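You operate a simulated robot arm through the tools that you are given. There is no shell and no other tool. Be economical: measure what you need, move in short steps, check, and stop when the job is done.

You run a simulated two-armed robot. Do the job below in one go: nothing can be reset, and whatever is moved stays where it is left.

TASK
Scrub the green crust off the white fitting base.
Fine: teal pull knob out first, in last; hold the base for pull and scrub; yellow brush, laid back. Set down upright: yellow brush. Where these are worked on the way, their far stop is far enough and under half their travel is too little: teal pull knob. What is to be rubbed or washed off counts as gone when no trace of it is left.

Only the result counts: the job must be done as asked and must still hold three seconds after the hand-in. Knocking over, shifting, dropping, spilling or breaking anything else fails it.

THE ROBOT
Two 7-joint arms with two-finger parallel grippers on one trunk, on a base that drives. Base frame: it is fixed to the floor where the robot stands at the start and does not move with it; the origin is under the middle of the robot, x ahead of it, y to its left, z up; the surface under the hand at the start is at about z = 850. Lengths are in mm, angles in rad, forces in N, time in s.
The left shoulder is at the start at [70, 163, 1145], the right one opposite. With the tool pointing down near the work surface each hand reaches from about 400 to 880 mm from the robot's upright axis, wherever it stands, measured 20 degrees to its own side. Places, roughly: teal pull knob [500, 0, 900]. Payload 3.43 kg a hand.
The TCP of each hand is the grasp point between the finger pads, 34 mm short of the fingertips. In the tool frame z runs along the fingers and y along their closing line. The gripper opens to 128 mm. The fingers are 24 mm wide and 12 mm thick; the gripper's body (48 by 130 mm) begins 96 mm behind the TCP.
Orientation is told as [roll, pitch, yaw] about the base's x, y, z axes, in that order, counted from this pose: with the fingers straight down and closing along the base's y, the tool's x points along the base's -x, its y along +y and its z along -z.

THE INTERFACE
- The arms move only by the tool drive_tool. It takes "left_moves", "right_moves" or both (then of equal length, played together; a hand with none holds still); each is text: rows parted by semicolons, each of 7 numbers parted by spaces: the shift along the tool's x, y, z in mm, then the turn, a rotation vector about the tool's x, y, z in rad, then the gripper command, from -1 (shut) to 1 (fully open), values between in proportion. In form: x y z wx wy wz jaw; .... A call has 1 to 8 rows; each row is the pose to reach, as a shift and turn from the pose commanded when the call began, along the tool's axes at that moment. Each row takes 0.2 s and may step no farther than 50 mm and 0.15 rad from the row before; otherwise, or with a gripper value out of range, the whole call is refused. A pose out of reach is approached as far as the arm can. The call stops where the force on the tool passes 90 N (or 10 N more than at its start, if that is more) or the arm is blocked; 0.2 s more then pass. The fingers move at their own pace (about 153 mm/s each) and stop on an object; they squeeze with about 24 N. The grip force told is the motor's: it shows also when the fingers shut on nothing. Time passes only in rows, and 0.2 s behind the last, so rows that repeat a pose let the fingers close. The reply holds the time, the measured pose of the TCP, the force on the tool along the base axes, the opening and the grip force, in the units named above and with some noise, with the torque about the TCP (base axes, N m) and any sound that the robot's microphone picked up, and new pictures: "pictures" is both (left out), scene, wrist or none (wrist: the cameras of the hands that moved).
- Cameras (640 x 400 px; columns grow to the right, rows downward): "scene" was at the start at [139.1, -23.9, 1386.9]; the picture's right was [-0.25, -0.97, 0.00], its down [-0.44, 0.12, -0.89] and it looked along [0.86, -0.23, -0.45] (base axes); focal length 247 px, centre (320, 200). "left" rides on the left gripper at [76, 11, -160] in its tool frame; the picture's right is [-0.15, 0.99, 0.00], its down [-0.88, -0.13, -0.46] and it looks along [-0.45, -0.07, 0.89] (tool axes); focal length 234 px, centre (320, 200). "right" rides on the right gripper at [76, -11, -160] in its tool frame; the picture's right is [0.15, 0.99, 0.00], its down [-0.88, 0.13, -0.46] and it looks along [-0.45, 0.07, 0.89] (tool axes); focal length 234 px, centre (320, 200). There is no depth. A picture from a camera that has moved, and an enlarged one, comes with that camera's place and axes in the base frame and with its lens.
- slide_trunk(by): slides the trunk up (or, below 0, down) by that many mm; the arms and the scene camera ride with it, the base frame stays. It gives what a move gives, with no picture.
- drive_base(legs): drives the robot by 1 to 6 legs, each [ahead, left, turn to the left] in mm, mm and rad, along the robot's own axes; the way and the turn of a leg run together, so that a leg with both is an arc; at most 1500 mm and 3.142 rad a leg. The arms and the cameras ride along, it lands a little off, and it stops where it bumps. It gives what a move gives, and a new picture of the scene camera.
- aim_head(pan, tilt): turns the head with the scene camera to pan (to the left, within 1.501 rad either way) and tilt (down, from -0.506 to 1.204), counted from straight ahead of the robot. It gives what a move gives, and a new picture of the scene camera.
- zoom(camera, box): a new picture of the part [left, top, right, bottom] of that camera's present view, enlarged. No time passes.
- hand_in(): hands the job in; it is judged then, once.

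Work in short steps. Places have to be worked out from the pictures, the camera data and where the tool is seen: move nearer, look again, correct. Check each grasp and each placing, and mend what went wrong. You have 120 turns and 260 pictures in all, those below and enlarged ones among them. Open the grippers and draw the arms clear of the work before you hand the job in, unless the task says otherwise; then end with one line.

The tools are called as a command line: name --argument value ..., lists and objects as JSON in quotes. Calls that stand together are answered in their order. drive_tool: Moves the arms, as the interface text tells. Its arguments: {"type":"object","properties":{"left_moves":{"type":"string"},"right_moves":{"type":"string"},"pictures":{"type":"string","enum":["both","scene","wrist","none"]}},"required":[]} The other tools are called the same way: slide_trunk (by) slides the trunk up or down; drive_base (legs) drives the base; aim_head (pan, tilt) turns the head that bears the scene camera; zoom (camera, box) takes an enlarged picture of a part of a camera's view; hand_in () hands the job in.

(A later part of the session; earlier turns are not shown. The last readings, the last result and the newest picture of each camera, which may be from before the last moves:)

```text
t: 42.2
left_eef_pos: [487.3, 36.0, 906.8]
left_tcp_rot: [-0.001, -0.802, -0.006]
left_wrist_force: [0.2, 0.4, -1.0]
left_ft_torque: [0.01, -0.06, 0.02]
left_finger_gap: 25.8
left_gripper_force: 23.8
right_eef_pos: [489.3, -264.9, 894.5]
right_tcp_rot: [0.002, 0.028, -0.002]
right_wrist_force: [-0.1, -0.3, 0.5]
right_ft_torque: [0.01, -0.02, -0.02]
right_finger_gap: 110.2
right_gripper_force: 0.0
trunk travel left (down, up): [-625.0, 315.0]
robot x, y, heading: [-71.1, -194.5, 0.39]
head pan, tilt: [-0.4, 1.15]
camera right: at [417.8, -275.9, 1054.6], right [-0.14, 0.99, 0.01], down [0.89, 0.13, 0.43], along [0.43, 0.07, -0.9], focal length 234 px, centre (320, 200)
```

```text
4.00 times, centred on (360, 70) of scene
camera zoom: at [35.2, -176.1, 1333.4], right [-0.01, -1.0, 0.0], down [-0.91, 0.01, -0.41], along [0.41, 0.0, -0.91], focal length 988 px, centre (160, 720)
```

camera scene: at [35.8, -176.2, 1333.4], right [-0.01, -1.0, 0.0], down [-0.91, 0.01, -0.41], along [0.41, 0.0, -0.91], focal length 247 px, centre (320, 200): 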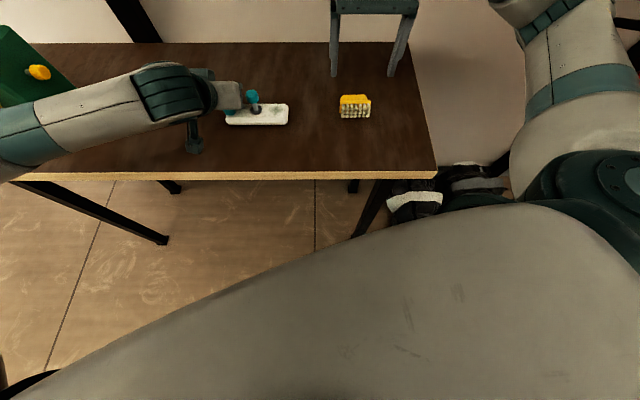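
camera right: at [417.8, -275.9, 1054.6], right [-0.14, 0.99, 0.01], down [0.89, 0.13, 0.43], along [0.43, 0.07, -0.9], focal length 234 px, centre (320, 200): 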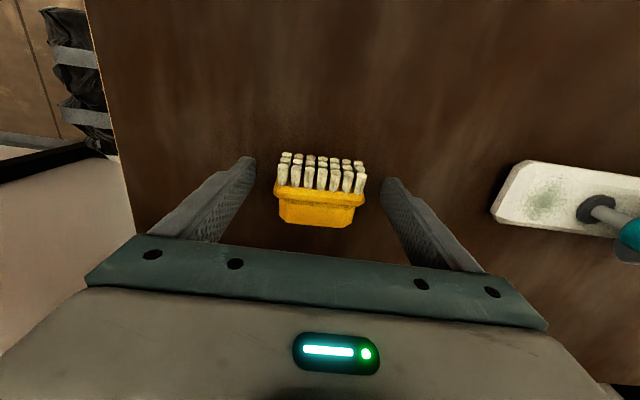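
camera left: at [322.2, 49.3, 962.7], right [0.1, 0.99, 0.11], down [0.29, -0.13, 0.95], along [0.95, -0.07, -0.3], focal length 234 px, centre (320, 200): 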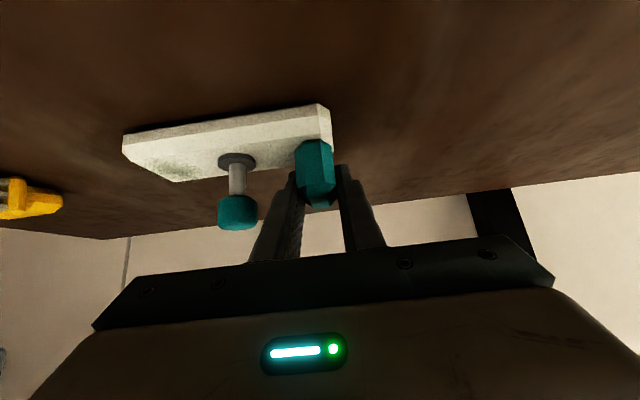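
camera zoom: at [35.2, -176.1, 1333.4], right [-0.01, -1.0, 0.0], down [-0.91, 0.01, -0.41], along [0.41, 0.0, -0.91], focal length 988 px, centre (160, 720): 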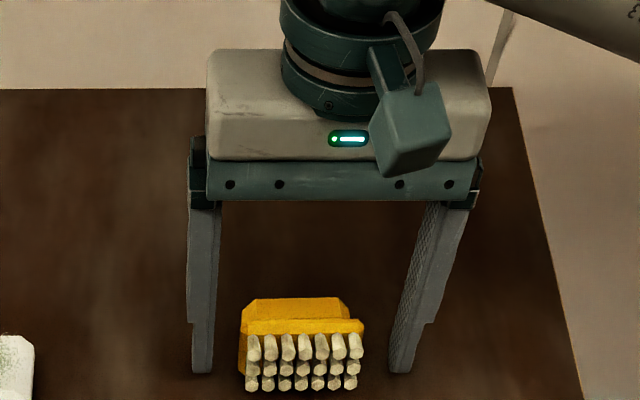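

Fingers straddle the brush plate ends well (plate x≈494). Shift 4 mm in +x and close.

drive_tool --right_moves "-4 0 1 0 0 0 0.5; -4 0 1 0 0 0 0; -4 0 1 0 0 0 -1; -4 0 1 0 0 0 -1; -4 0 1 0 0 0 -1" --pictures "none"

zoom --camera "right" --box '[200, 110, 440, 260]'

zoom --camera "scene" --box '[280, 20, 440, 120]'

```text
t: 43.4
left_eef_pos: [488.3, 35.7, 905.6]
left_tcp_rot: [0.0, -0.801, -0.004]
left_wrist_force: [-0.4, -0.8, -0.3]
left_ft_torque: [0.01, -0.04, -0.06]
left_finger_gap: 25.6
left_gripper_force: 24.0
right_eef_pos: [492.7, -264.3, 892.2]
right_tcp_rot: [0.003, 0.028, -0.002]
right_wrist_force: [0.7, 1.3, -0.1]
right_ft_torque: [-0.02, 0.0, 0.02]
right_finger_gap: 74.2
right_gripper_force: 24.0
trunk travel left (down, up): [-625.0, 315.0]
robot x, y, heading: [-73.3, -197.3, 0.397]
head pan, tilt: [-0.4, 1.15]
```

```text
2.67 times, centred on (320, 185) of right
camera zoom: at [421.9, -275.7, 1053.8], right [-0.14, 0.99, 0.01], down [0.89, 0.13, 0.43], along [0.43, 0.07, -0.9], focal length 624 px, centre (320, 240)
```

zoom: 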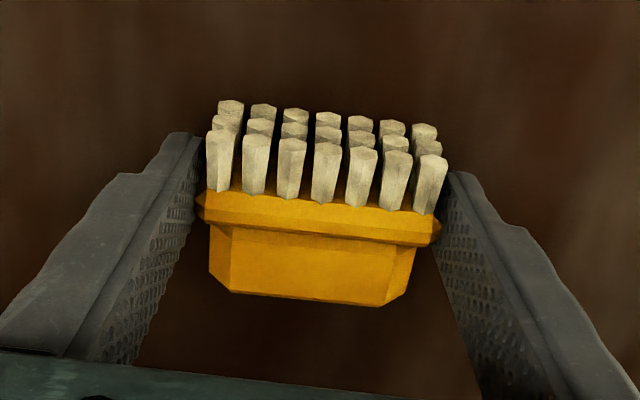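

```text
4.00 times, centred on (360, 70) of scene
camera zoom: at [35.2, -176.0, 1333.4], right [-0.01, -1.0, 0.0], down [-0.91, 0.01, -0.41], along [0.41, 0.0, -0.91], focal length 988 px, centre (160, 720)
```

zoom: 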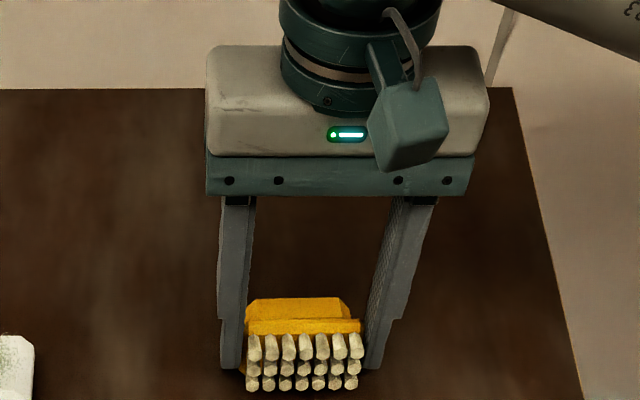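

Gripped by the ends at 74 mm. Lift 60 and start rotating (fingers swinging toward +x), moving back over the original spot.

drive_tool --right_moves "0 0 -20 0 0 0 -1; 0 0 -45 0 0 0 -1; 5 0 -60 0 -0.13 0 -1; 15 0 -60 0 -0.27 0 -1; 25 0 -60 0 -0.41 0 -1; 35 0 -60 0 -0.55 0 -1; 45 0 -60 0 -0.69 0 -1; 55 0 -60 0 -0.83 0 -1" --pictures "wrist"

zoom --camera "right" --box '[200, 110, 440, 260]'

zoom --camera "scene" --box '[280, 20, 440, 120]'

```text
t: 45.2
left_eef_pos: [488.2, 36.2, 906.3]
left_tcp_rot: [-0.002, -0.803, -0.003]
left_wrist_force: [1.2, 0.4, -0.6]
left_ft_torque: [0.11, -0.11, -0.03]
left_finger_gap: 25.8
left_gripper_force: 23.8
right_eef_pos: [510.7, -212.9, 949.0]
right_tcp_rot: [0.001, -0.803, -0.005]
right_wrist_force: [-0.1, -0.1, -1.7]
right_ft_torque: [-0.02, 0.0, -0.02]
right_finger_gap: 74.4
right_gripper_force: 24.8
right hand out of reach, approached as far as the arm can: row 6, 7, 8
trunk travel left (down, up): [-625.0, 315.0]
robot x, y, heading: [-74.8, -197.0, 0.391]
head pan, tilt: [-0.4, 1.15]
camera right: at [344.1, -221.9, 1004.3], right [-0.1, 0.99, -0.1], down [0.28, 0.13, 0.95], along [0.95, 0.06, -0.29], focal length 234 px, centre (320, 200)
```

right: 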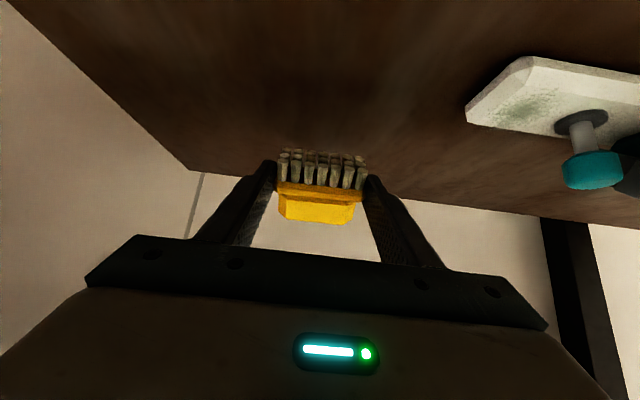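

```text
2.67 times, centred on (320, 185) of right
camera zoom: at [344.1, -221.9, 1004.3], right [-0.1, 0.99, -0.1], down [0.28, 0.13, 0.95], along [0.95, 0.06, -0.29], focal length 624 px, centre (320, 240)
```

zoom: 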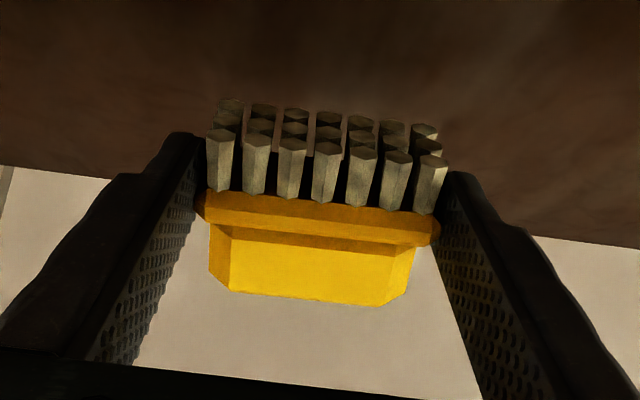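

```text
4.00 times, centred on (360, 70) of scene
camera zoom: at [35.2, -174.5, 1333.4], right [-0.01, -1.0, 0.0], down [-0.91, 0.0, -0.41], along [0.41, 0.0, -0.91], focal length 988 px, centre (160, 720)
```

zoom: 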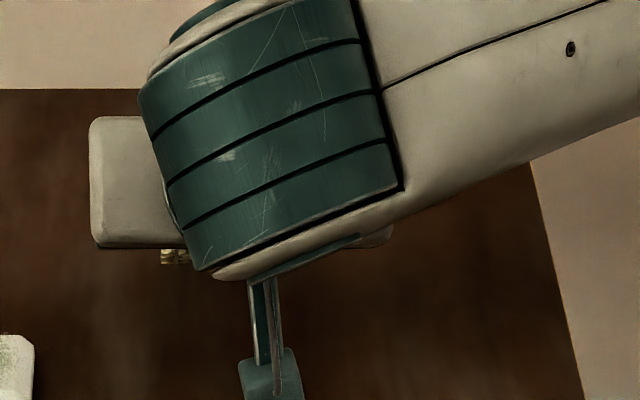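

The rotation works but that spot is too close in for a pitched hand. I'll move farther out (x≈530) and rotate further there.

drive_tool --right_moves "-13 3 20 0 0 0 -1; -26 6 39 0 -0.1 0 -1; -39 9 58 0 -0.2 0 -1; -52 14 78 0 -0.3 0 -1; -52 14 78 0 -0.3 0 -1" --pictures "wrist"

```text
t: 46.4
left_eef_pos: [487.7, 36.5, 905.7]
left_tcp_rot: [0.001, -0.8, -0.005]
left_wrist_force: [-0.4, 1.1, -0.9]
left_ft_torque: [-0.11, -0.05, -0.03]
left_finger_gap: 25.9
left_gripper_force: 24.2
right_eef_pos: [603.5, -199.3, 931.0]
right_tcp_rot: [0.006, -1.103, -0.008]
right_wrist_force: [0.3, -0.4, -0.7]
right_ft_torque: [0.02, 0.01, 0.03]
right_finger_gap: 74.3
right_gripper_force: 24.2
trunk travel left (down, up): [-625.0, 315.0]
robot x, y, heading: [-71.0, -194.9, 0.396]
head pan, tilt: [-0.4, 1.15]
camera right: at [427.0, -209.5, 935.2], right [-0.07, 0.99, -0.13], down [-0.01, 0.13, 0.99], along [1.0, 0.07, 0.0], focal length 234 px, centre (320, 200)
```

right: 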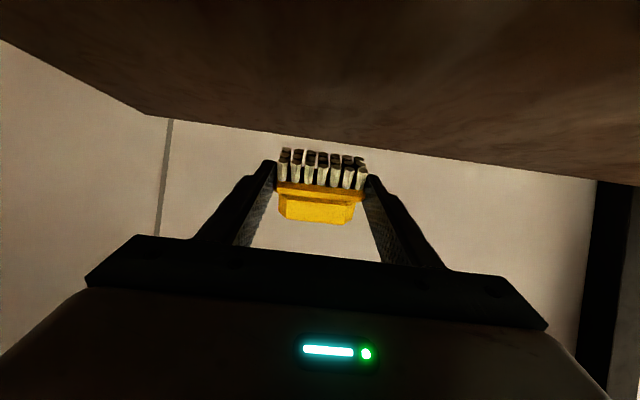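

The brush is now about 65° rotated, still firm. I'll pitch slightly more and lower toward the table; contact is expected around TCP z≈893.

drive_tool --right_moves "9 0 4.5 0 -0.02 0 -1; 18 0 9 0 -0.05 0 -1; 25 0 12.6 0 -0.05 0 -1; 28.6 0 14.4 0 -0.05 0 -1; 32.2 0 16.2 0 -0.05 0 -1" --pictures "wrist"

aim_head --pan -0.5 --tilt 0.85

```text
t: 47.6
left_eef_pos: [488.0, 35.0, 907.0]
left_tcp_rot: [0.003, -0.804, -0.005]
left_wrist_force: [0.3, -0.7, -2.3]
left_ft_torque: [0.11, -0.03, 0.01]
left_finger_gap: 25.6
left_gripper_force: 24.0
right_eef_pos: [602.5, -201.5, 896.4]
right_tcp_rot: [0.009, -1.154, -0.009]
right_wrist_force: [-0.1, 0.1, -1.1]
right_ft_torque: [-0.03, 0.04, 0.0]
right_finger_gap: 74.2
right_gripper_force: 24.0
trunk travel left (down, up): [-625.0, 315.0]
robot x, y, heading: [-70.9, -196.0, 0.391]
head pan, tilt: [-0.4, 1.15]
camera right: at [425.7, -210.3, 890.9], right [-0.06, 0.99, -0.13], down [-0.06, 0.13, 0.99], along [1.0, 0.07, 0.05], focal length 234 px, centre (320, 200)
```

right: 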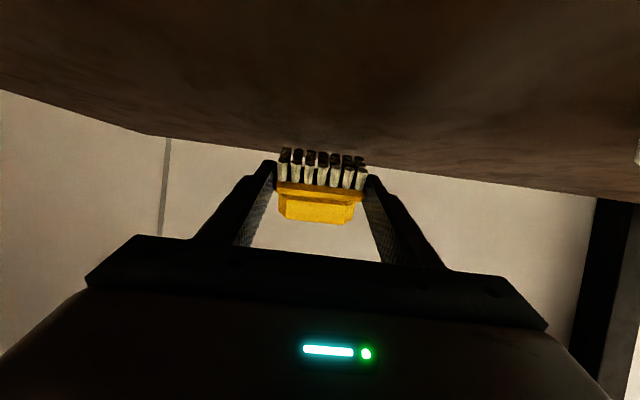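

```text
t: 48.4
left_eef_pos: [488.1, 34.5, 905.3]
left_tcp_rot: [0.002, -0.802, -0.005]
left_wrist_force: [0.0, -0.3, -3.0]
left_ft_torque: [0.15, -0.01, -0.02]
left_finger_gap: 25.9
left_gripper_force: 24.0
right_eef_pos: [602.0, -199.6, 896.4]
right_tcp_rot: [0.009, -1.154, -0.01]
right_wrist_force: [1.3, 0.4, -1.0]
right_ft_torque: [0.01, 0.02, 0.0]
right_finger_gap: 74.1
right_gripper_force: 24.2
trunk travel left (down, up): [-625.0, 315.0]
robot x, y, heading: [-70.6, -193.6, 0.394]
head pan, tilt: [-0.499, 0.85]
camera scene: at [52.2, -184.5, 1354.3], right [-0.1, -0.99, 0.0], down [-0.75, 0.08, -0.66], along [0.66, -0.07, -0.75], focal length 247 px, centre (320, 200)
```

scene: 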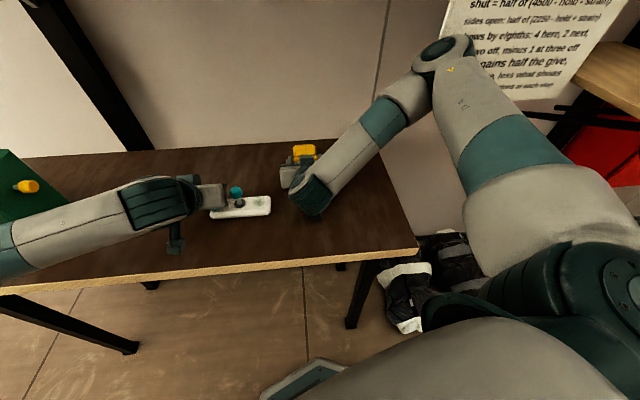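

No contact yet. Lower in 2 mm steps.

drive_tool --right_moves "1.8 0 0.8 0 0 0 -1; 3.7 0 1.6 0 0 0 -1; 5.5 0 2.4 0 0 0 -1; 7.3 0 3.2 0 0 0 -1" --pictures "none"

```text
t: 49.4
left_eef_pos: [487.2, 35.6, 906.1]
left_tcp_rot: [0.002, -0.804, -0.006]
left_wrist_force: [0.4, -0.5, -2.0]
left_ft_torque: [0.05, 0.02, -0.01]
left_finger_gap: 25.5
left_gripper_force: 24.1
right_eef_pos: [601.3, -200.2, 888.8]
right_tcp_rot: [0.012, -1.153, -0.012]
right_wrist_force: [0.0, -0.3, -1.0]
right_ft_torque: [0.03, 0.05, -0.02]
right_finger_gap: 74.2
right_gripper_force: 23.7
trunk travel left (down, up): [-625.0, 315.0]
robot x, y, heading: [-71.2, -192.5, 0.395]
head pan, tilt: [-0.499, 0.85]
```

zoom --camera "scene" --box '[260, 120, 360, 182]'

drive_tool --right_moves "1.8 0 0.8 0 0 0 -1; 3.7 0 1.6 0 0 0 -1; 5.5 0 2.4 0 0 0 -1; 7.3 0 3.2 0 0 0 -1" --pictures "wrist"

```text
6.40 times, centred on (310, 151) of scene
camera zoom: at [51.9, -185.0, 1354.4], right [-0.11, -0.99, 0.0], down [-0.75, 0.08, -0.66], along [0.66, -0.07, -0.75], focal length 1580 px, centre (384, 514)
```

zoom: 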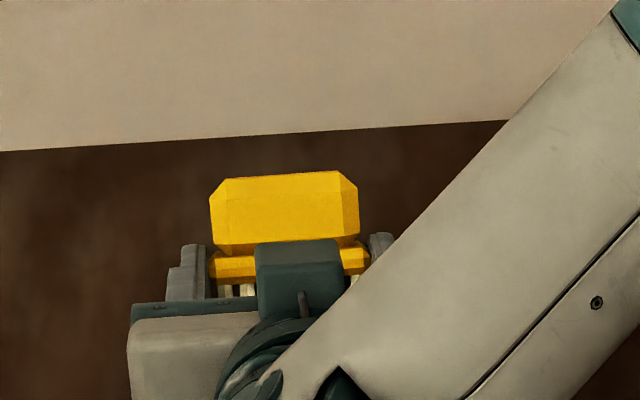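

```text
t: 50.4
left_eef_pos: [486.4, 35.1, 908.0]
left_tcp_rot: [0.0, -0.805, -0.006]
left_wrist_force: [-0.6, -0.8, -2.4]
left_ft_torque: [0.08, -0.01, 0.01]
left_finger_gap: 25.8
left_gripper_force: 24.1
right_eef_pos: [602.3, -199.3, 883.3]
right_tcp_rot: [0.012, -1.157, -0.013]
right_wrist_force: [1.3, -4.2, 18.8]
right_ft_torque: [-0.25, -0.54, -0.17]
right_finger_gap: 74.5
right_gripper_force: 24.1
trunk travel left (down, up): [-625.0, 315.0]
robot x, y, heading: [-72.0, -196.5, 0.395]
head pan, tilt: [-0.499, 0.85]
camera right: at [426.1, -209.4, 876.9], right [-0.06, 0.99, -0.13], down [-0.06, 0.13, 0.99], along [1.0, 0.06, 0.06], focal length 234 px, centre (320, 200)
```

right: 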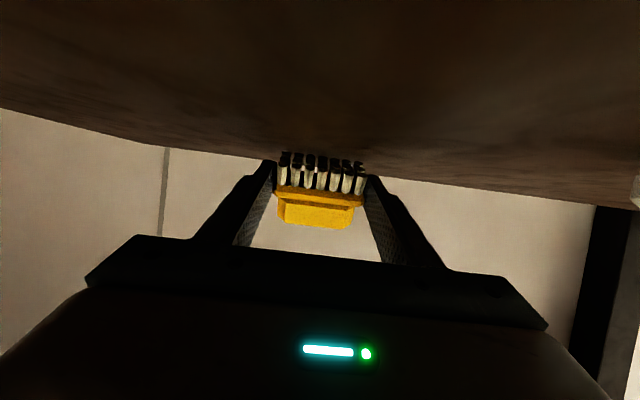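

Contact on the bristle edge, 29 mm ahead of TCP, which pushes the brush toward upright. I'll press 2 mm more, then open slowly.

drive_tool --right_moves "1.8 0 0.8 0 0 0 -1; 1.8 0 0.8 0 0 0 -1; 1.8 0 0.8 0 0 0 0.3; 1.8 0 0.8 0 0 0 0.5; 1.8 0 0.8 0 0 0 0.5" --pictures "wrist"

zoom --camera "scene" --box '[260, 120, 360, 182]'

```text
t: 51.6
left_eef_pos: [487.0, 35.6, 907.3]
left_tcp_rot: [0.0, -0.804, -0.005]
left_wrist_force: [0.9, 0.8, -2.3]
left_ft_torque: [0.11, -0.01, 0.03]
left_finger_gap: 25.9
left_gripper_force: 24.1
right_eef_pos: [601.1, -199.9, 877.1]
right_tcp_rot: [0.007, -1.154, -0.007]
right_wrist_force: [0.0, -0.8, -0.7]
right_ft_torque: [-0.01, 0.02, -0.01]
right_finger_gap: 96.2
right_gripper_force: 0.1
trunk travel left (down, up): [-625.0, 315.0]
robot x, y, heading: [-75.1, -192.7, 0.39]
head pan, tilt: [-0.499, 0.85]
camera right: at [424.8, -209.5, 873.4], right [-0.06, 0.99, -0.13], down [-0.06, 0.13, 0.99], along [1.0, 0.07, 0.05], focal length 234 px, centre (320, 200)
```

right: 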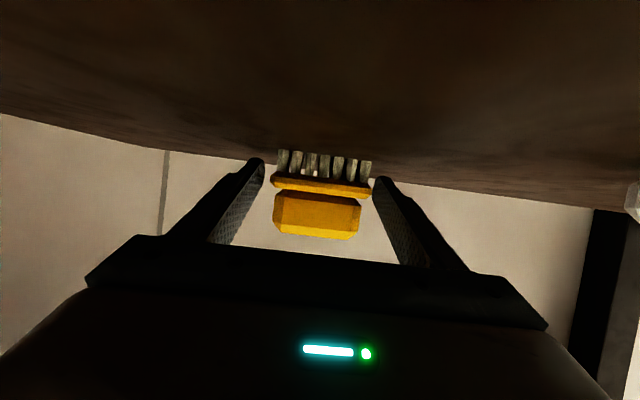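

```text
6.40 times, centred on (310, 151) of scene
camera zoom: at [51.2, -183.8, 1354.3], right [-0.1, -0.99, 0.0], down [-0.75, 0.08, -0.66], along [0.66, -0.07, -0.75], focal length 1580 px, centre (384, 514)
```

zoom: 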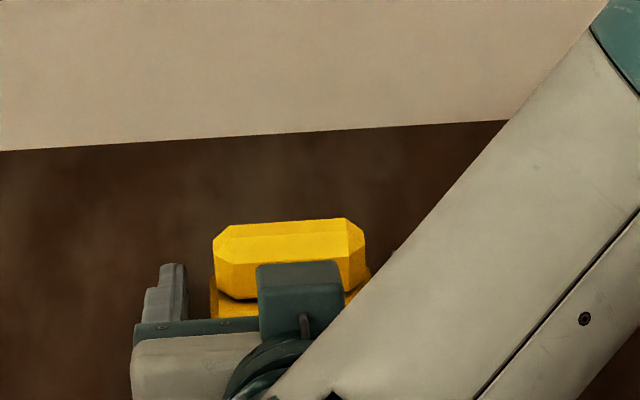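

The brush stands upright again. I'll withdraw the hand backward, then up while untilting.

drive_tool --right_moves "0 0 -25 0 0 0 0.5; 0 0 -55 0 0 0 0.5; -20 0 -65 0 0 0 0.5; -50 0 -75 0 0.14 0 0.5; -80 0 -90 0 0.28 0 0.5; -105 0 -90 0 0.42 0 0.5; -115 0 -90 0 0.56 0 0.5; -125 0 -90 0 0.7 0 0.5" --pictures "both"

zoom --camera "scene" --box '[260, 120, 360, 182]'

```text
t: 53.4
left_eef_pos: [487.6, 35.6, 906.8]
left_tcp_rot: [0.001, -0.8, -0.005]
left_wrist_force: [1.0, -0.4, -0.8]
left_ft_torque: [-0.04, -0.09, 0.1]
left_finger_gap: 25.8
left_gripper_force: 23.4
right_eef_pos: [571.7, -199.8, 1028.9]
right_tcp_rot: [0.006, -0.451, -0.003]
right_wrist_force: [0.7, 0.4, 0.5]
right_ft_torque: [0.02, 0.0, -0.01]
right_finger_gap: 96.1
right_gripper_force: 0.0
trunk travel left (down, up): [-625.0, 315.0]
robot x, y, heading: [-73.2, -191.3, 0.397]
head pan, tilt: [-0.499, 0.85]
camera scene: at [53.6, -183.8, 1354.2], right [-0.1, -0.99, 0.0], down [-0.75, 0.08, -0.66], along [0.66, -0.07, -0.75], focal length 247 px, centre (320, 200)
camera right: at [434.5, -210.8, 1139.1], right [-0.13, 0.99, -0.06], down [0.59, 0.13, 0.79], along [0.79, 0.07, -0.6], focal length 234 px, centre (320, 200)
```

scene: 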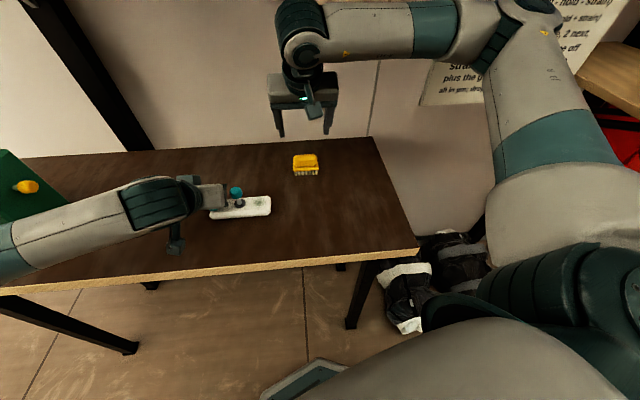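
right: 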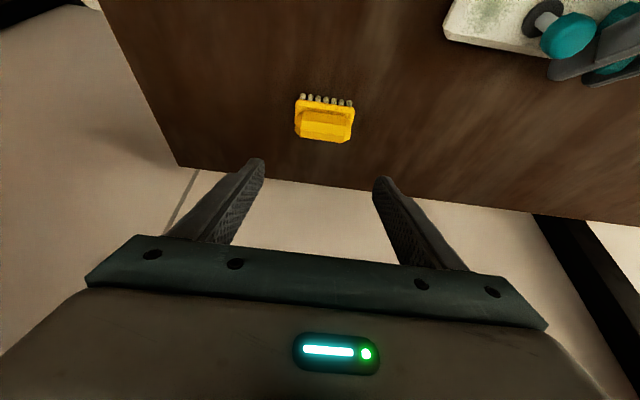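

```text
6.40 times, centred on (310, 151) of scene
camera zoom: at [53.6, -183.8, 1354.2], right [-0.1, -0.99, 0.0], down [-0.75, 0.08, -0.66], along [0.66, -0.07, -0.75], focal length 1580 px, centre (384, 514)
```

zoom: 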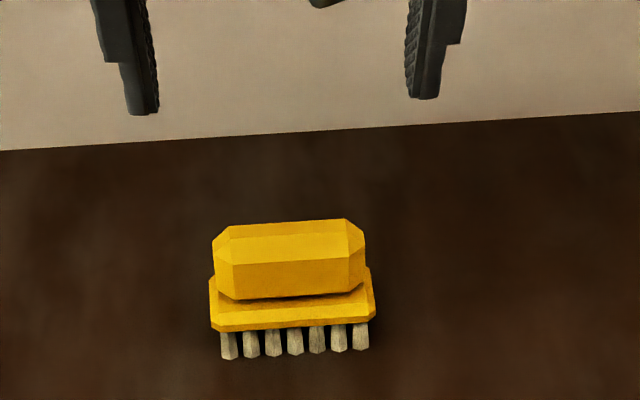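

Now untilt to vertical, then yaw to +90° above the brush.

drive_tool --right_moves "-5 0 2 0 0.115 0 0; -9 0 4 0 0.23 0 0; -14 0 7 0 0.345 0 0; -18 0 9 0 0.451 0 0" --pictures "none"

drive_tool --right_moves "0 0 0 0 0 -0.145 0; 0 0 0 0 0 -0.29 0; 0 0 0 0 0 -0.435 0; 0 0 0 0 0 -0.58 0; 0 0 0 0 0 -0.725 0; 0 0 0 0 0 -0.87 0; 0 0 0 0 0 -1.015 0; 0 0 0 0 0 -1.16 0" --pictures "none"

drive_tool --right_moves "0 0 0 0 0 -0.14 0; 0 0 0 0 0 -0.28 0; 0 0 0 0 0 -0.41 0; 0 0 0 0 0 -0.41 0" --pictures "wrist"

zoom --camera "right" --box '[200, 60, 440, 210]'

```text
t: 54.4
left_eef_pos: [481.0, 36.7, 911.6]
left_tcp_rot: [-0.002, -0.811, -0.006]
left_wrist_force: [0.5, 0.2, -2.4]
left_ft_torque: [0.11, 0.01, 0.0]
left_finger_gap: 25.8
left_gripper_force: 23.7
right_eef_pos: [581.5, -198.9, 1035.9]
right_tcp_rot: [0.003, -0.01, -0.002]
right_wrist_force: [-0.3, 0.9, 0.8]
right_ft_torque: [-0.02, -0.02, 0.01]
right_finger_gap: 64.0
right_gripper_force: 0.0
trunk travel left (down, up): [-625.0, 315.0]
robot x, y, heading: [-75.5, -193.5, 0.394]
head pan, tilt: [-0.499, 0.85]
```

```text
t: 56.2
left_eef_pos: [480.6, 38.7, 909.9]
left_tcp_rot: [-0.005, -0.81, -0.003]
left_wrist_force: [0.2, 0.5, -1.7]
left_ft_torque: [0.1, -0.04, 0.03]
left_finger_gap: 25.6
left_gripper_force: 24.2
right_eef_pos: [583.9, -198.6, 1034.7]
right_tcp_rot: [-0.009, -0.005, 1.159]
right_wrist_force: [-0.4, -0.4, -0.5]
right_ft_torque: [-0.02, -0.03, 0.05]
right_finger_gap: 64.2
right_gripper_force: 0.0
trunk travel left (down, up): [-625.0, 315.0]
robot x, y, heading: [-71.9, -196.3, 0.393]
head pan, tilt: [-0.499, 0.85]
```

```text
t: 57.2
left_eef_pos: [488.5, 35.5, 906.1]
left_tcp_rot: [-0.001, -0.802, -0.004]
left_wrist_force: [0.3, 1.6, -0.5]
left_ft_torque: [-0.11, -0.11, 0.08]
left_finger_gap: 25.9
left_gripper_force: 24.3
right_eef_pos: [542.5, -194.6, 1011.4]
right_tcp_rot: [0.014, -0.005, 1.399]
right_wrist_force: [0.0, -0.4, 0.5]
right_ft_torque: [0.0, 0.0, 0.04]
right_finger_gap: 64.0
right_gripper_force: 0.0
right hand out of reach, approached as far as the arm can: row 1, 2, 3, 4
trunk travel left (down, up): [-625.0, 315.0]
robot x, y, heading: [-67.7, -192.7, 0.392]
head pan, tilt: [-0.499, 0.85]
camera right: at [543.3, -272.2, 1170.8], right [-1.0, 0.02, 0.01], down [0.03, 0.89, 0.46], along [0.0, 0.46, -0.89], focal length 234 px, centre (320, 200)
```

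right: 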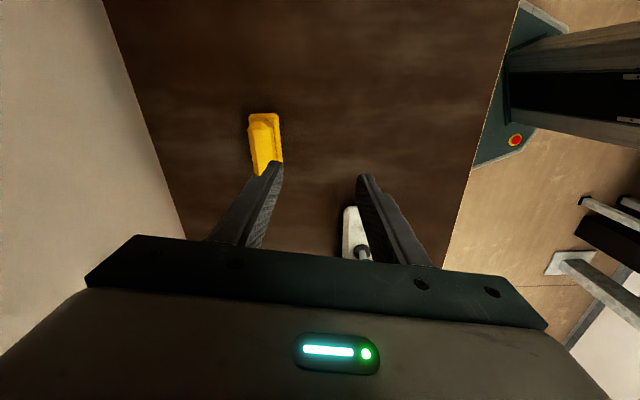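

```text
2.67 times, centred on (320, 135) of right
camera zoom: at [543.3, -272.2, 1170.8], right [-1.0, 0.02, 0.01], down [0.03, 0.89, 0.46], along [0.0, 0.46, -0.89], focal length 624 px, centre (320, 373)
```

zoom: 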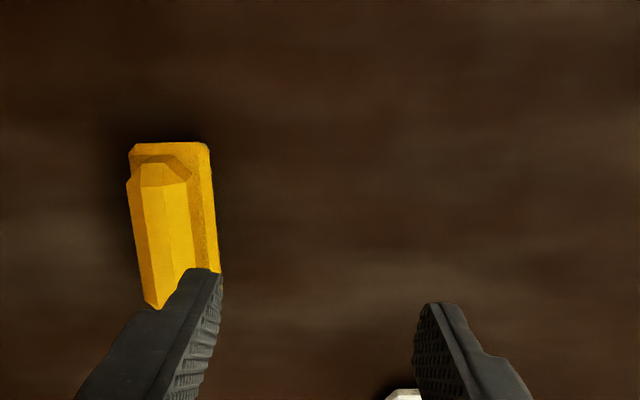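

Yaw +90° isn't reachable that far out, and the trunk leaned slightly as if the right arm touched something. I'll look toward the right elbow before continuing.

aim_head --pan -0.9 --tilt 0.3

```text
t: 58.2
left_eef_pos: [488.8, 34.5, 906.2]
left_tcp_rot: [-0.001, -0.801, -0.006]
left_wrist_force: [0.3, 0.2, -0.1]
left_ft_torque: [0.0, -0.14, 0.07]
left_finger_gap: 25.8
left_gripper_force: 24.2
right_eef_pos: [542.0, -195.9, 1013.9]
right_tcp_rot: [0.013, -0.006, 1.4]
right_wrist_force: [1.5, -1.1, -0.1]
right_ft_torque: [0.01, 0.01, 0.01]
right_finger_gap: 63.9
right_gripper_force: 0.0
trunk travel left (down, up): [-625.0, 315.0]
robot x, y, heading: [-72.7, -191.0, 0.394]
head pan, tilt: [-0.901, 0.3]
camera scene: at [57.4, -220.9, 1402.5], right [-0.48, -0.87, 0.0], down [-0.26, 0.14, -0.95], along [0.84, -0.46, -0.3], focal length 247 px, centre (320, 200)
```

scene: 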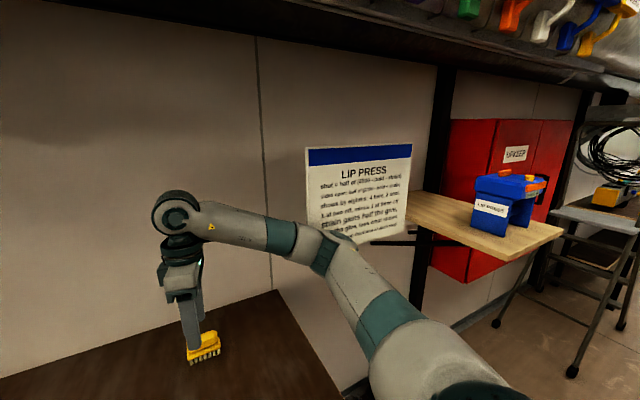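

The arm was close to the static wall; I'll avoid upright or leaning-back poses there. New plan: pick the brush by its ends with the hand pitched 0.4 forward, which after a +90° yaw becomes an outward lean, just as for the knob. First yaw back to 0.

drive_tool --right_moves "0 5 0 0 0 0.147 0.6; 0 10 0 0 0 0.294 0.6; 0 15 0 0 0 0.441 0.6; 0 20 0 0 0 0.588 0.6; 0 20 0 0 0 0.735 0.6; 0 20 0 0 0 0.882 0.6; 0 20 0 0 0 1.029 0.6; 0 20 0 0 0 1.176 0.6" --pictures "none"

drive_tool --right_moves "0 0 0 0 0 0.112 0.6; 0 0 0 0 0 0.224 0.6; 0 0 0 0 0 0.224 0.6" --pictures "none"

aim_head --pan -0.45 --tilt 0.95

```text
t: 60.0
left_eef_pos: [488.1, 35.5, 906.8]
left_tcp_rot: [0.0, -0.802, -0.006]
left_wrist_force: [-0.7, 0.1, -1.6]
left_ft_torque: [0.02, -0.02, -0.05]
left_finger_gap: 25.9
left_gripper_force: 23.7
right_eef_pos: [521.7, -192.9, 1013.2]
right_tcp_rot: [0.012, 0.008, 0.222]
right_wrist_force: [-0.5, 0.5, 0.6]
right_ft_torque: [0.03, -0.02, -0.02]
right_finger_gap: 102.5
right_gripper_force: 0.0
trunk travel left (down, up): [-625.0, 315.0]
robot x, y, heading: [-70.8, -194.0, 0.395]
head pan, tilt: [-0.901, 0.3]
```

```text
t: 60.8
left_eef_pos: [487.4, 35.6, 906.2]
left_tcp_rot: [0.0, -0.801, -0.005]
left_wrist_force: [-1.0, 0.3, -1.0]
left_ft_torque: [-0.03, -0.01, -0.03]
left_finger_gap: 25.7
left_gripper_force: 24.0
right_eef_pos: [522.0, -191.5, 1012.0]
right_tcp_rot: [0.007, 0.011, -0.002]
right_wrist_force: [0.0, -0.4, 0.7]
right_ft_torque: [0.04, -0.01, 0.03]
right_finger_gap: 102.2
right_gripper_force: 0.1
trunk travel left (down, up): [-625.0, 315.0]
robot x, y, heading: [-72.4, -194.4, 0.392]
head pan, tilt: [-0.901, 0.3]
```

```text
t: 61.8
left_eef_pos: [488.7, 35.8, 905.8]
left_tcp_rot: [0.0, -0.802, -0.006]
left_wrist_force: [0.6, -1.1, -0.9]
left_ft_torque: [-0.01, -0.03, -0.02]
left_finger_gap: 25.6
left_gripper_force: 24.1
right_eef_pos: [523.3, -192.4, 1012.4]
right_tcp_rot: [0.007, 0.013, -0.001]
right_wrist_force: [-0.2, -0.1, -0.1]
right_ft_torque: [-0.01, 0.0, 0.0]
right_finger_gap: 102.6
right_gripper_force: 0.1
trunk travel left (down, up): [-625.0, 315.0]
robot x, y, heading: [-72.1, -194.8, 0.395]
head pan, tilt: [-0.45, 0.949]
camera scene: at [48.3, -179.8, 1346.8], right [-0.06, -1.0, 0.0], down [-0.81, 0.05, -0.58], along [0.58, -0.03, -0.81], focal length 247 px, centre (320, 200)
```

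scene: 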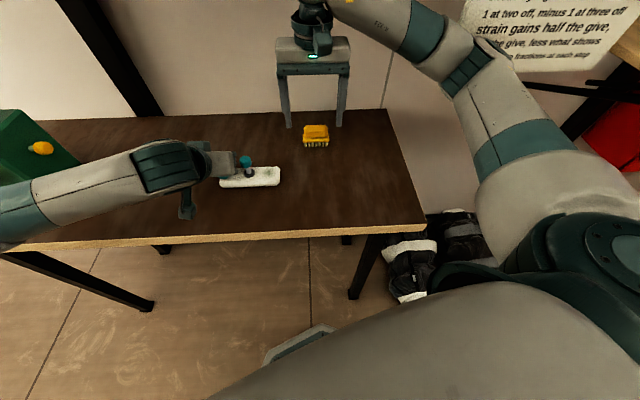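

Pitch 0.4 forward and go to pre-grasp (567,-199,971).

drive_tool --right_moves "-8 -2 5 0 -0.14 0 0.6; -20 -4 15 0 -0.28 0 0.6; -34 -6 28 0 -0.42 0 0.6; -44 -7 41 0 -0.42 0 0.6" --pictures "none"

zoom --camera "right" --box '[180, 60, 460, 235]'

zoom --camera "scene" --box '[250, 80, 380, 160]'

```text
t: 62.8
left_eef_pos: [487.8, 35.9, 905.4]
left_tcp_rot: [0.0, -0.801, -0.007]
left_wrist_force: [0.5, -0.5, -1.5]
left_ft_torque: [0.0, -0.07, 0.04]
left_finger_gap: 25.8
left_gripper_force: 24.2
right_eef_pos: [566.4, -200.0, 970.9]
right_tcp_rot: [0.009, -0.41, -0.003]
right_wrist_force: [-0.9, 0.0, 1.3]
right_ft_torque: [0.02, -0.01, -0.02]
right_finger_gap: 102.3
right_gripper_force: 0.0
trunk travel left (down, up): [-625.0, 315.0]
robot x, y, heading: [-71.6, -196.0, 0.398]
head pan, tilt: [-0.45, 0.949]
```

```text
2.29 times, centred on (320, 148) of right
camera zoom: at [433.9, -210.5, 1086.8], right [-0.13, 0.99, -0.05], down [0.63, 0.12, 0.77], along [0.77, 0.07, -0.64], focal length 535 px, centre (320, 320)
```

zoom: 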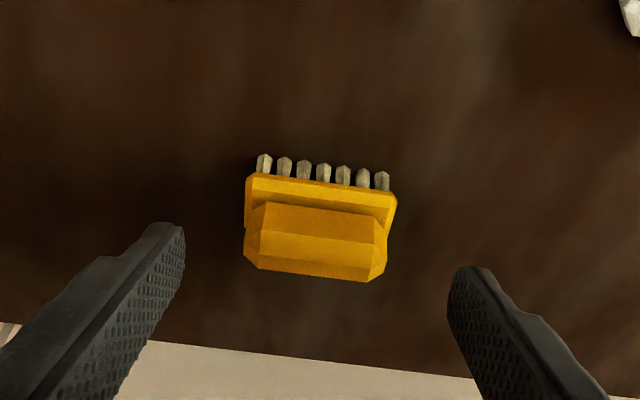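

```text
4.92 times, centred on (315, 120) of scene
camera zoom: at [48.5, -179.9, 1346.7], right [-0.06, -1.0, 0.0], down [-0.81, 0.05, -0.58], along [0.58, -0.03, -0.81], focal length 1215 px, centre (345, 594)
```

zoom: 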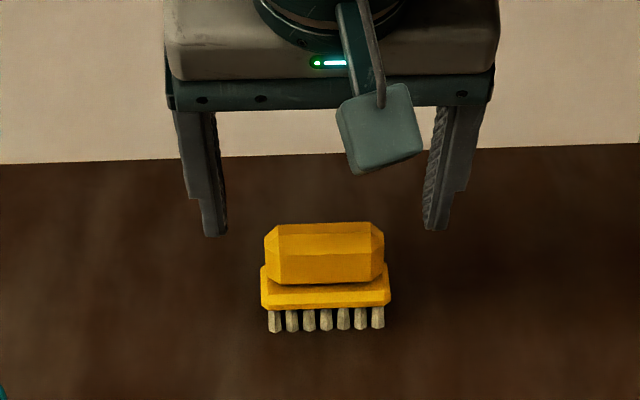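

Aligned. Advance along the tool axis to TCP (595,-199,898) and close.

drive_tool --right_moves "1 0 25 0 0 0 0.6; 2 1 50 0 0 0 0.6; 3 1 78 0 0 0 0.6; 3 1 78 0 0 0 0.6" --pictures "none"

zoom --camera "right" --box '[180, 100, 460, 275]'

zoom --camera "scene" --box '[250, 80, 380, 160]'

```text
t: 63.8
left_eef_pos: [488.0, 35.9, 906.6]
left_tcp_rot: [0.0, -0.802, -0.007]
left_wrist_force: [0.0, -0.9, -1.2]
left_ft_torque: [-0.01, -0.06, 0.01]
left_finger_gap: 25.9
left_gripper_force: 23.9
right_eef_pos: [594.9, -198.0, 897.5]
right_tcp_rot: [0.009, -0.408, -0.004]
right_wrist_force: [-0.4, 0.0, -0.2]
right_ft_torque: [0.04, -0.02, -0.02]
right_finger_gap: 102.4
right_gripper_force: 0.0
trunk travel left (down, up): [-625.0, 315.0]
robot x, y, heading: [-73.5, -194.8, 0.398]
head pan, tilt: [-0.45, 0.949]
```

```text
2.29 times, centred on (320, 188) of right
camera zoom: at [461.2, -209.2, 1013.9], right [-0.13, 0.99, -0.05], down [0.63, 0.12, 0.77], along [0.77, 0.07, -0.64], focal length 535 px, centre (320, 229)
```

zoom: 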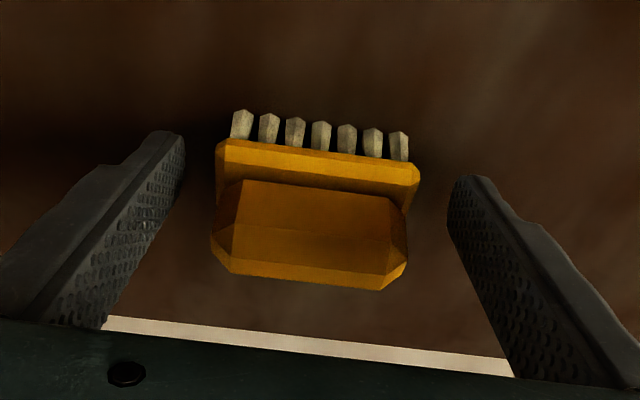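

```text
4.92 times, centred on (315, 120) of scene
camera zoom: at [48.2, -179.6, 1346.7], right [-0.06, -1.0, 0.0], down [-0.81, 0.05, -0.58], along [0.58, -0.03, -0.81], focal length 1215 px, centre (345, 594)
```

zoom: 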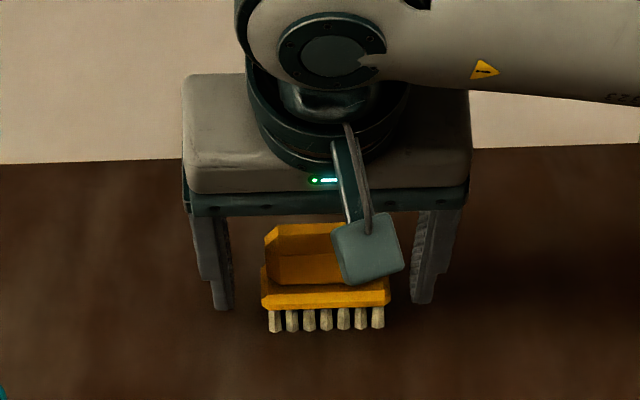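

Straddling the brush; close.

drive_tool --right_moves "0 0 0 0 0 0 0.3; 0 0 0 0 0 0 -0.2; 0 0 0 0 0 0 -1; 0 0 0 0 0 0 -1; 0 0 0 0 0 0 -1" --pictures "none"

zoom --camera "right" --box '[180, 100, 460, 275]'

zoom --camera "scene" --box '[250, 80, 380, 160]'

```text
t: 65.0
left_eef_pos: [487.8, 36.1, 907.1]
left_tcp_rot: [-0.002, -0.8, -0.008]
left_wrist_force: [-0.5, 0.5, -1.1]
left_ft_torque: [-0.04, -0.01, 0.0]
left_finger_gap: 25.9
left_gripper_force: 23.9
right_eef_pos: [593.1, -198.2, 898.9]
right_tcp_rot: [0.009, -0.408, -0.004]
right_wrist_force: [-0.4, -0.2, -0.2]
right_ft_torque: [0.02, 0.01, 0.0]
right_finger_gap: 74.0
right_gripper_force: 24.8
trunk travel left (down, up): [-625.0, 315.0]
robot x, y, heading: [-70.4, -196.2, 0.392]
head pan, tilt: [-0.45, 0.949]
```

```text
2.29 times, centred on (320, 188) of right
camera zoom: at [461.2, -209.3, 1014.1], right [-0.13, 0.99, -0.05], down [0.63, 0.12, 0.77], along [0.77, 0.07, -0.64], focal length 535 px, centre (320, 229)
```

zoom: 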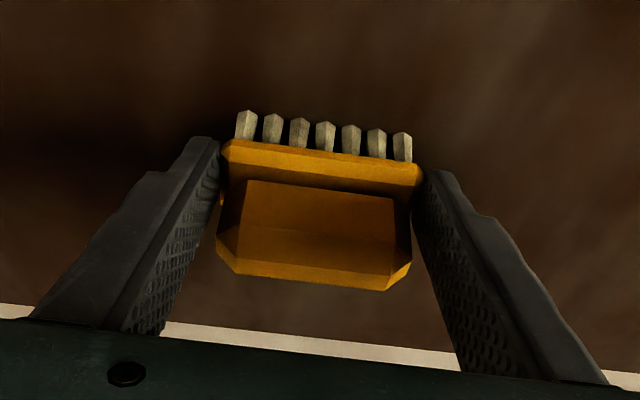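

```text
4.92 times, centred on (315, 120) of scene
camera zoom: at [48.3, -179.7, 1346.7], right [-0.06, -1.0, 0.0], down [-0.81, 0.05, -0.58], along [0.58, -0.03, -0.81], focal length 1215 px, centre (345, 594)
```

zoom: 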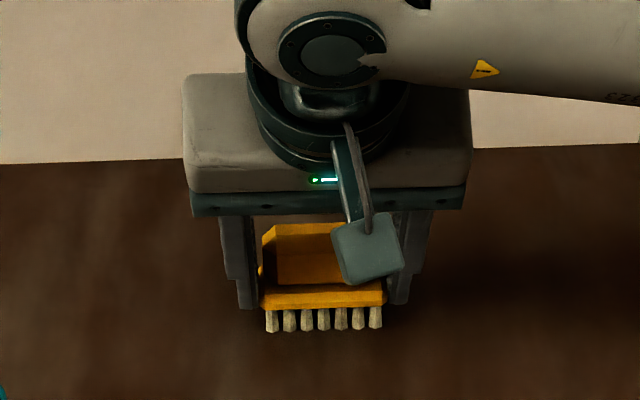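

Firm end grip (74.0 mm; table reference TCP z≈898.5). Lift, retreat to x≈495, and start yawing about the vertical with the brush kept level.

drive_tool --right_moves "-17.9 0 -41.3 0 0 0 -1; -35.7 0 -82.6 0 0 0 -1; -3.6 0 -96.5 -0.056 0 -0.129 -1; 28.6 0 -110.4 -0.113 0 -0.26 -1; 56.1 0 -122.3 -0.169 0 -0.39 -1; 56.1 0 -122.3 -0.226 0 -0.522 -1; 56.1 0 -122.3 -0.282 0 -0.652 -1; 56.1 0 -122.3 -0.339 0 -0.783 -1" --pictures "wrist"

```text
t: 66.8
left_eef_pos: [488.0, 35.9, 906.1]
left_tcp_rot: [0.0, -0.801, -0.003]
left_wrist_force: [0.5, -0.1, -1.0]
left_ft_torque: [-0.07, -0.04, 0.01]
left_finger_gap: 25.9
left_gripper_force: 24.5
right_eef_pos: [495.3, -198.5, 988.3]
right_tcp_rot: [0.004, -0.415, 0.854]
right_wrist_force: [-0.1, -0.6, -0.2]
right_ft_torque: [0.01, 0.0, 0.03]
right_finger_gap: 74.1
right_gripper_force: 23.8
trunk travel left (down, up): [-625.0, 315.0]
robot x, y, heading: [-69.8, -197.2, 0.398]
head pan, tilt: [-0.45, 0.949]
camera right: at [416.1, -306.6, 1103.5], right [-0.83, 0.55, -0.05], down [0.31, 0.55, 0.77], along [0.45, 0.63, -0.63], focal length 234 px, centre (320, 200)
```

right: 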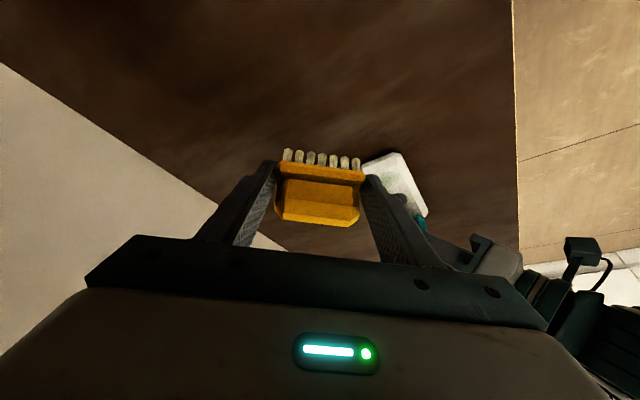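

Continue the yaw to +90° while moving to about (485,-138).

drive_tool --right_moves "-7 9.4 3.1 -0.058 0 -0.131 -1; -14 18.8 6.2 -0.115 0 -0.262 -1; -21 28 9.4 -0.173 0 -0.393 -1; -28 37.5 12.5 -0.23 0 -0.524 -1; -35.4 46.9 15.6 -0.289 0 -0.656 -1; -35.4 46.9 15.6 -0.289 0 -0.656 -1" --pictures "wrist"

zoom --camera "right" --box '[180, 100, 460, 275]'

zoom --camera "scene" --box '[190, 110, 320, 190]'

```text
t: 68.2
left_eef_pos: [487.9, 35.7, 906.5]
left_tcp_rot: [0.0, -0.801, -0.005]
left_wrist_force: [0.6, -0.9, -1.4]
left_ft_torque: [0.05, -0.04, -0.01]
left_finger_gap: 25.9
left_gripper_force: 23.8
right_eef_pos: [484.9, -141.8, 988.1]
right_tcp_rot: [0.005, -0.418, 1.521]
right_wrist_force: [-0.1, 0.2, -1.1]
right_ft_torque: [-0.03, -0.01, 0.04]
right_finger_gap: 73.9
right_gripper_force: 24.1
right hand out of reach, approached as far as the arm can: row 5, 6
trunk travel left (down, up): [-625.0, 315.0]
robot x, y, heading: [-72.0, -198.0, 0.393]
head pan, tilt: [-0.45, 0.949]
camera right: at [490.0, -275.6, 1103.3], right [-0.99, -0.09, -0.06], down [-0.1, 0.63, 0.77], along [-0.03, 0.78, -0.63], focal length 234 px, centre (320, 200)
```

right: 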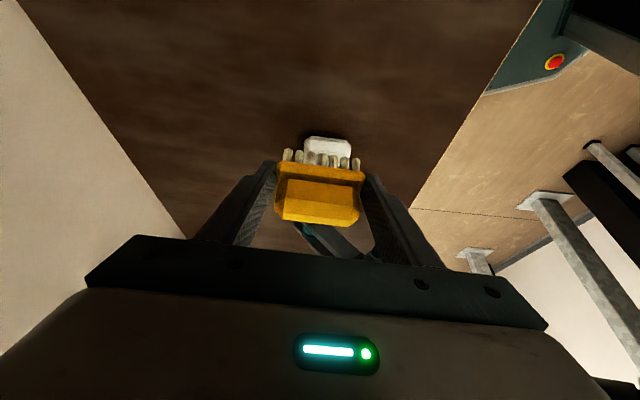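

```text
2.29 times, centred on (320, 188) of right
camera zoom: at [490.0, -275.6, 1103.3], right [-0.99, -0.09, -0.06], down [-0.1, 0.63, 0.77], along [-0.03, 0.78, -0.63], focal length 535 px, centre (320, 229)
```

zoom: 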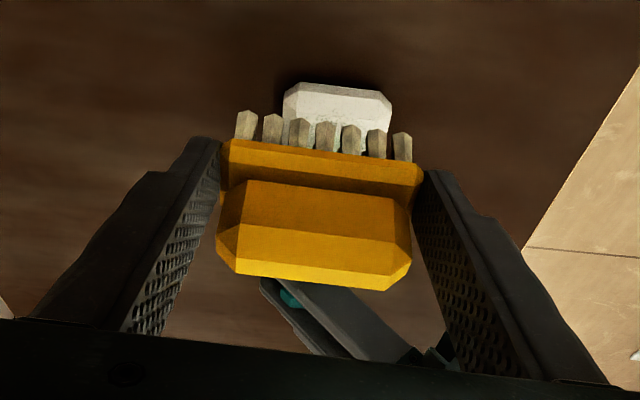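

```text
4.92 times, centred on (255, 150) of scene
camera zoom: at [48.3, -179.8, 1346.7], right [-0.06, -1.0, 0.0], down [-0.81, 0.05, -0.58], along [0.58, -0.03, -0.81], focal length 1215 px, centre (640, 446)
```

zoom: 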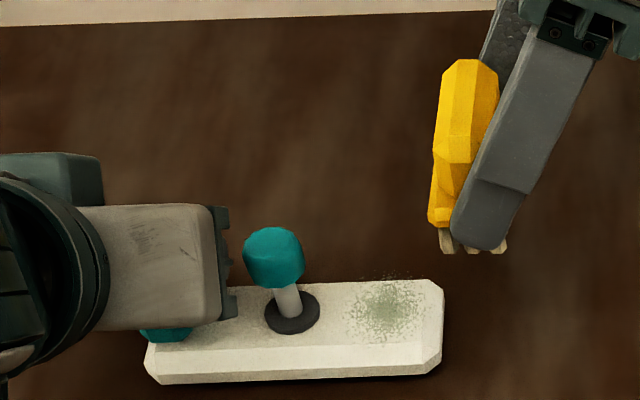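

Brush is level, long axis along x. Crust is near (481,-71). I'll go to TCP (481,-85,932), about 16 mm above contact.

drive_tool --left_moves "0 0 0 0 0 0 -1; 0 0 0 0 0 0 -1; 0 0 0 0 0 0 -1; 0 0 0 0 0 0 -1" --right_moves "-7.5 2 18 0 0 0 -1; -15 4 37 0 0 0 -1; -22 6 56 0 0 0 -1; -29 7 74 0 0 0 -1" --pictures "none"

zoom --camera "left" --box '[60, 60, 380, 260]'

zoom --camera "scene" --box '[190, 110, 320, 190]'

```text
t: 69.2
left_eef_pos: [489.6, 35.9, 905.5]
left_tcp_rot: [0.0, -0.8, -0.005]
left_wrist_force: [-1.1, -1.3, 2.6]
left_ft_torque: [0.13, 0.03, -0.01]
left_finger_gap: 25.7
left_gripper_force: 24.2
right_eef_pos: [478.1, -85.2, 932.3]
right_tcp_rot: [0.004, -0.417, 1.567]
right_wrist_force: [1.0, -0.4, -0.6]
right_ft_torque: [0.0, 0.01, -0.01]
right_finger_gap: 74.1
right_gripper_force: 24.0
right hand out of reach, approached as far as the arm can: row 1, 2
trunk travel left (down, up): [-625.0, 315.0]
robot x, y, heading: [-71.5, -194.7, 0.402]
head pan, tilt: [-0.45, 0.949]
```

```text
2.00 times, centred on (220, 160) of left
camera zoom: at [321.8, 46.2, 962.7], right [0.11, 0.99, 0.11], down [0.28, -0.13, 0.95], along [0.95, -0.07, -0.3], focal length 468 px, centre (520, 280)
```

zoom: 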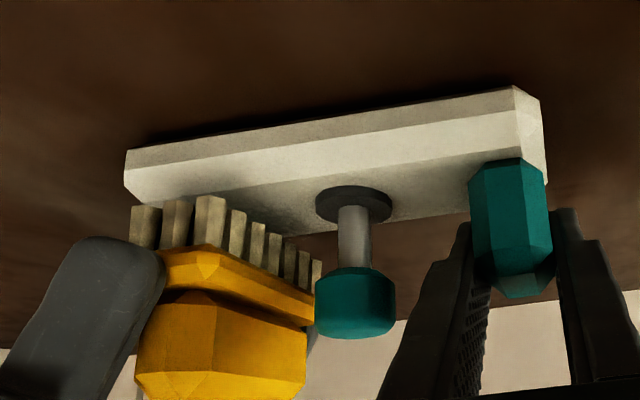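

```text
4.92 times, centred on (255, 150) of scene
camera zoom: at [49.2, -180.0, 1346.6], right [-0.06, -1.0, 0.0], down [-0.81, 0.05, -0.58], along [0.58, -0.03, -0.81], focal length 1215 px, centre (640, 446)
```

zoom: 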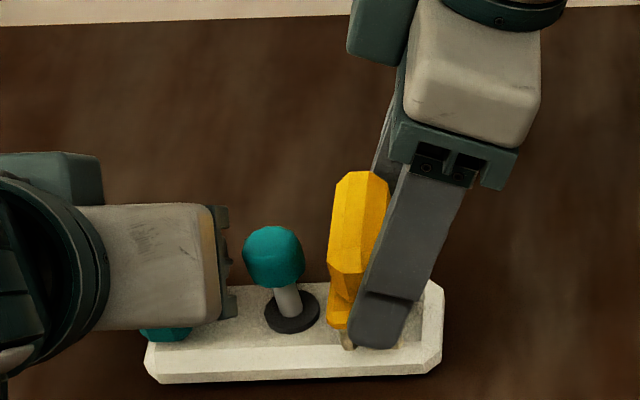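

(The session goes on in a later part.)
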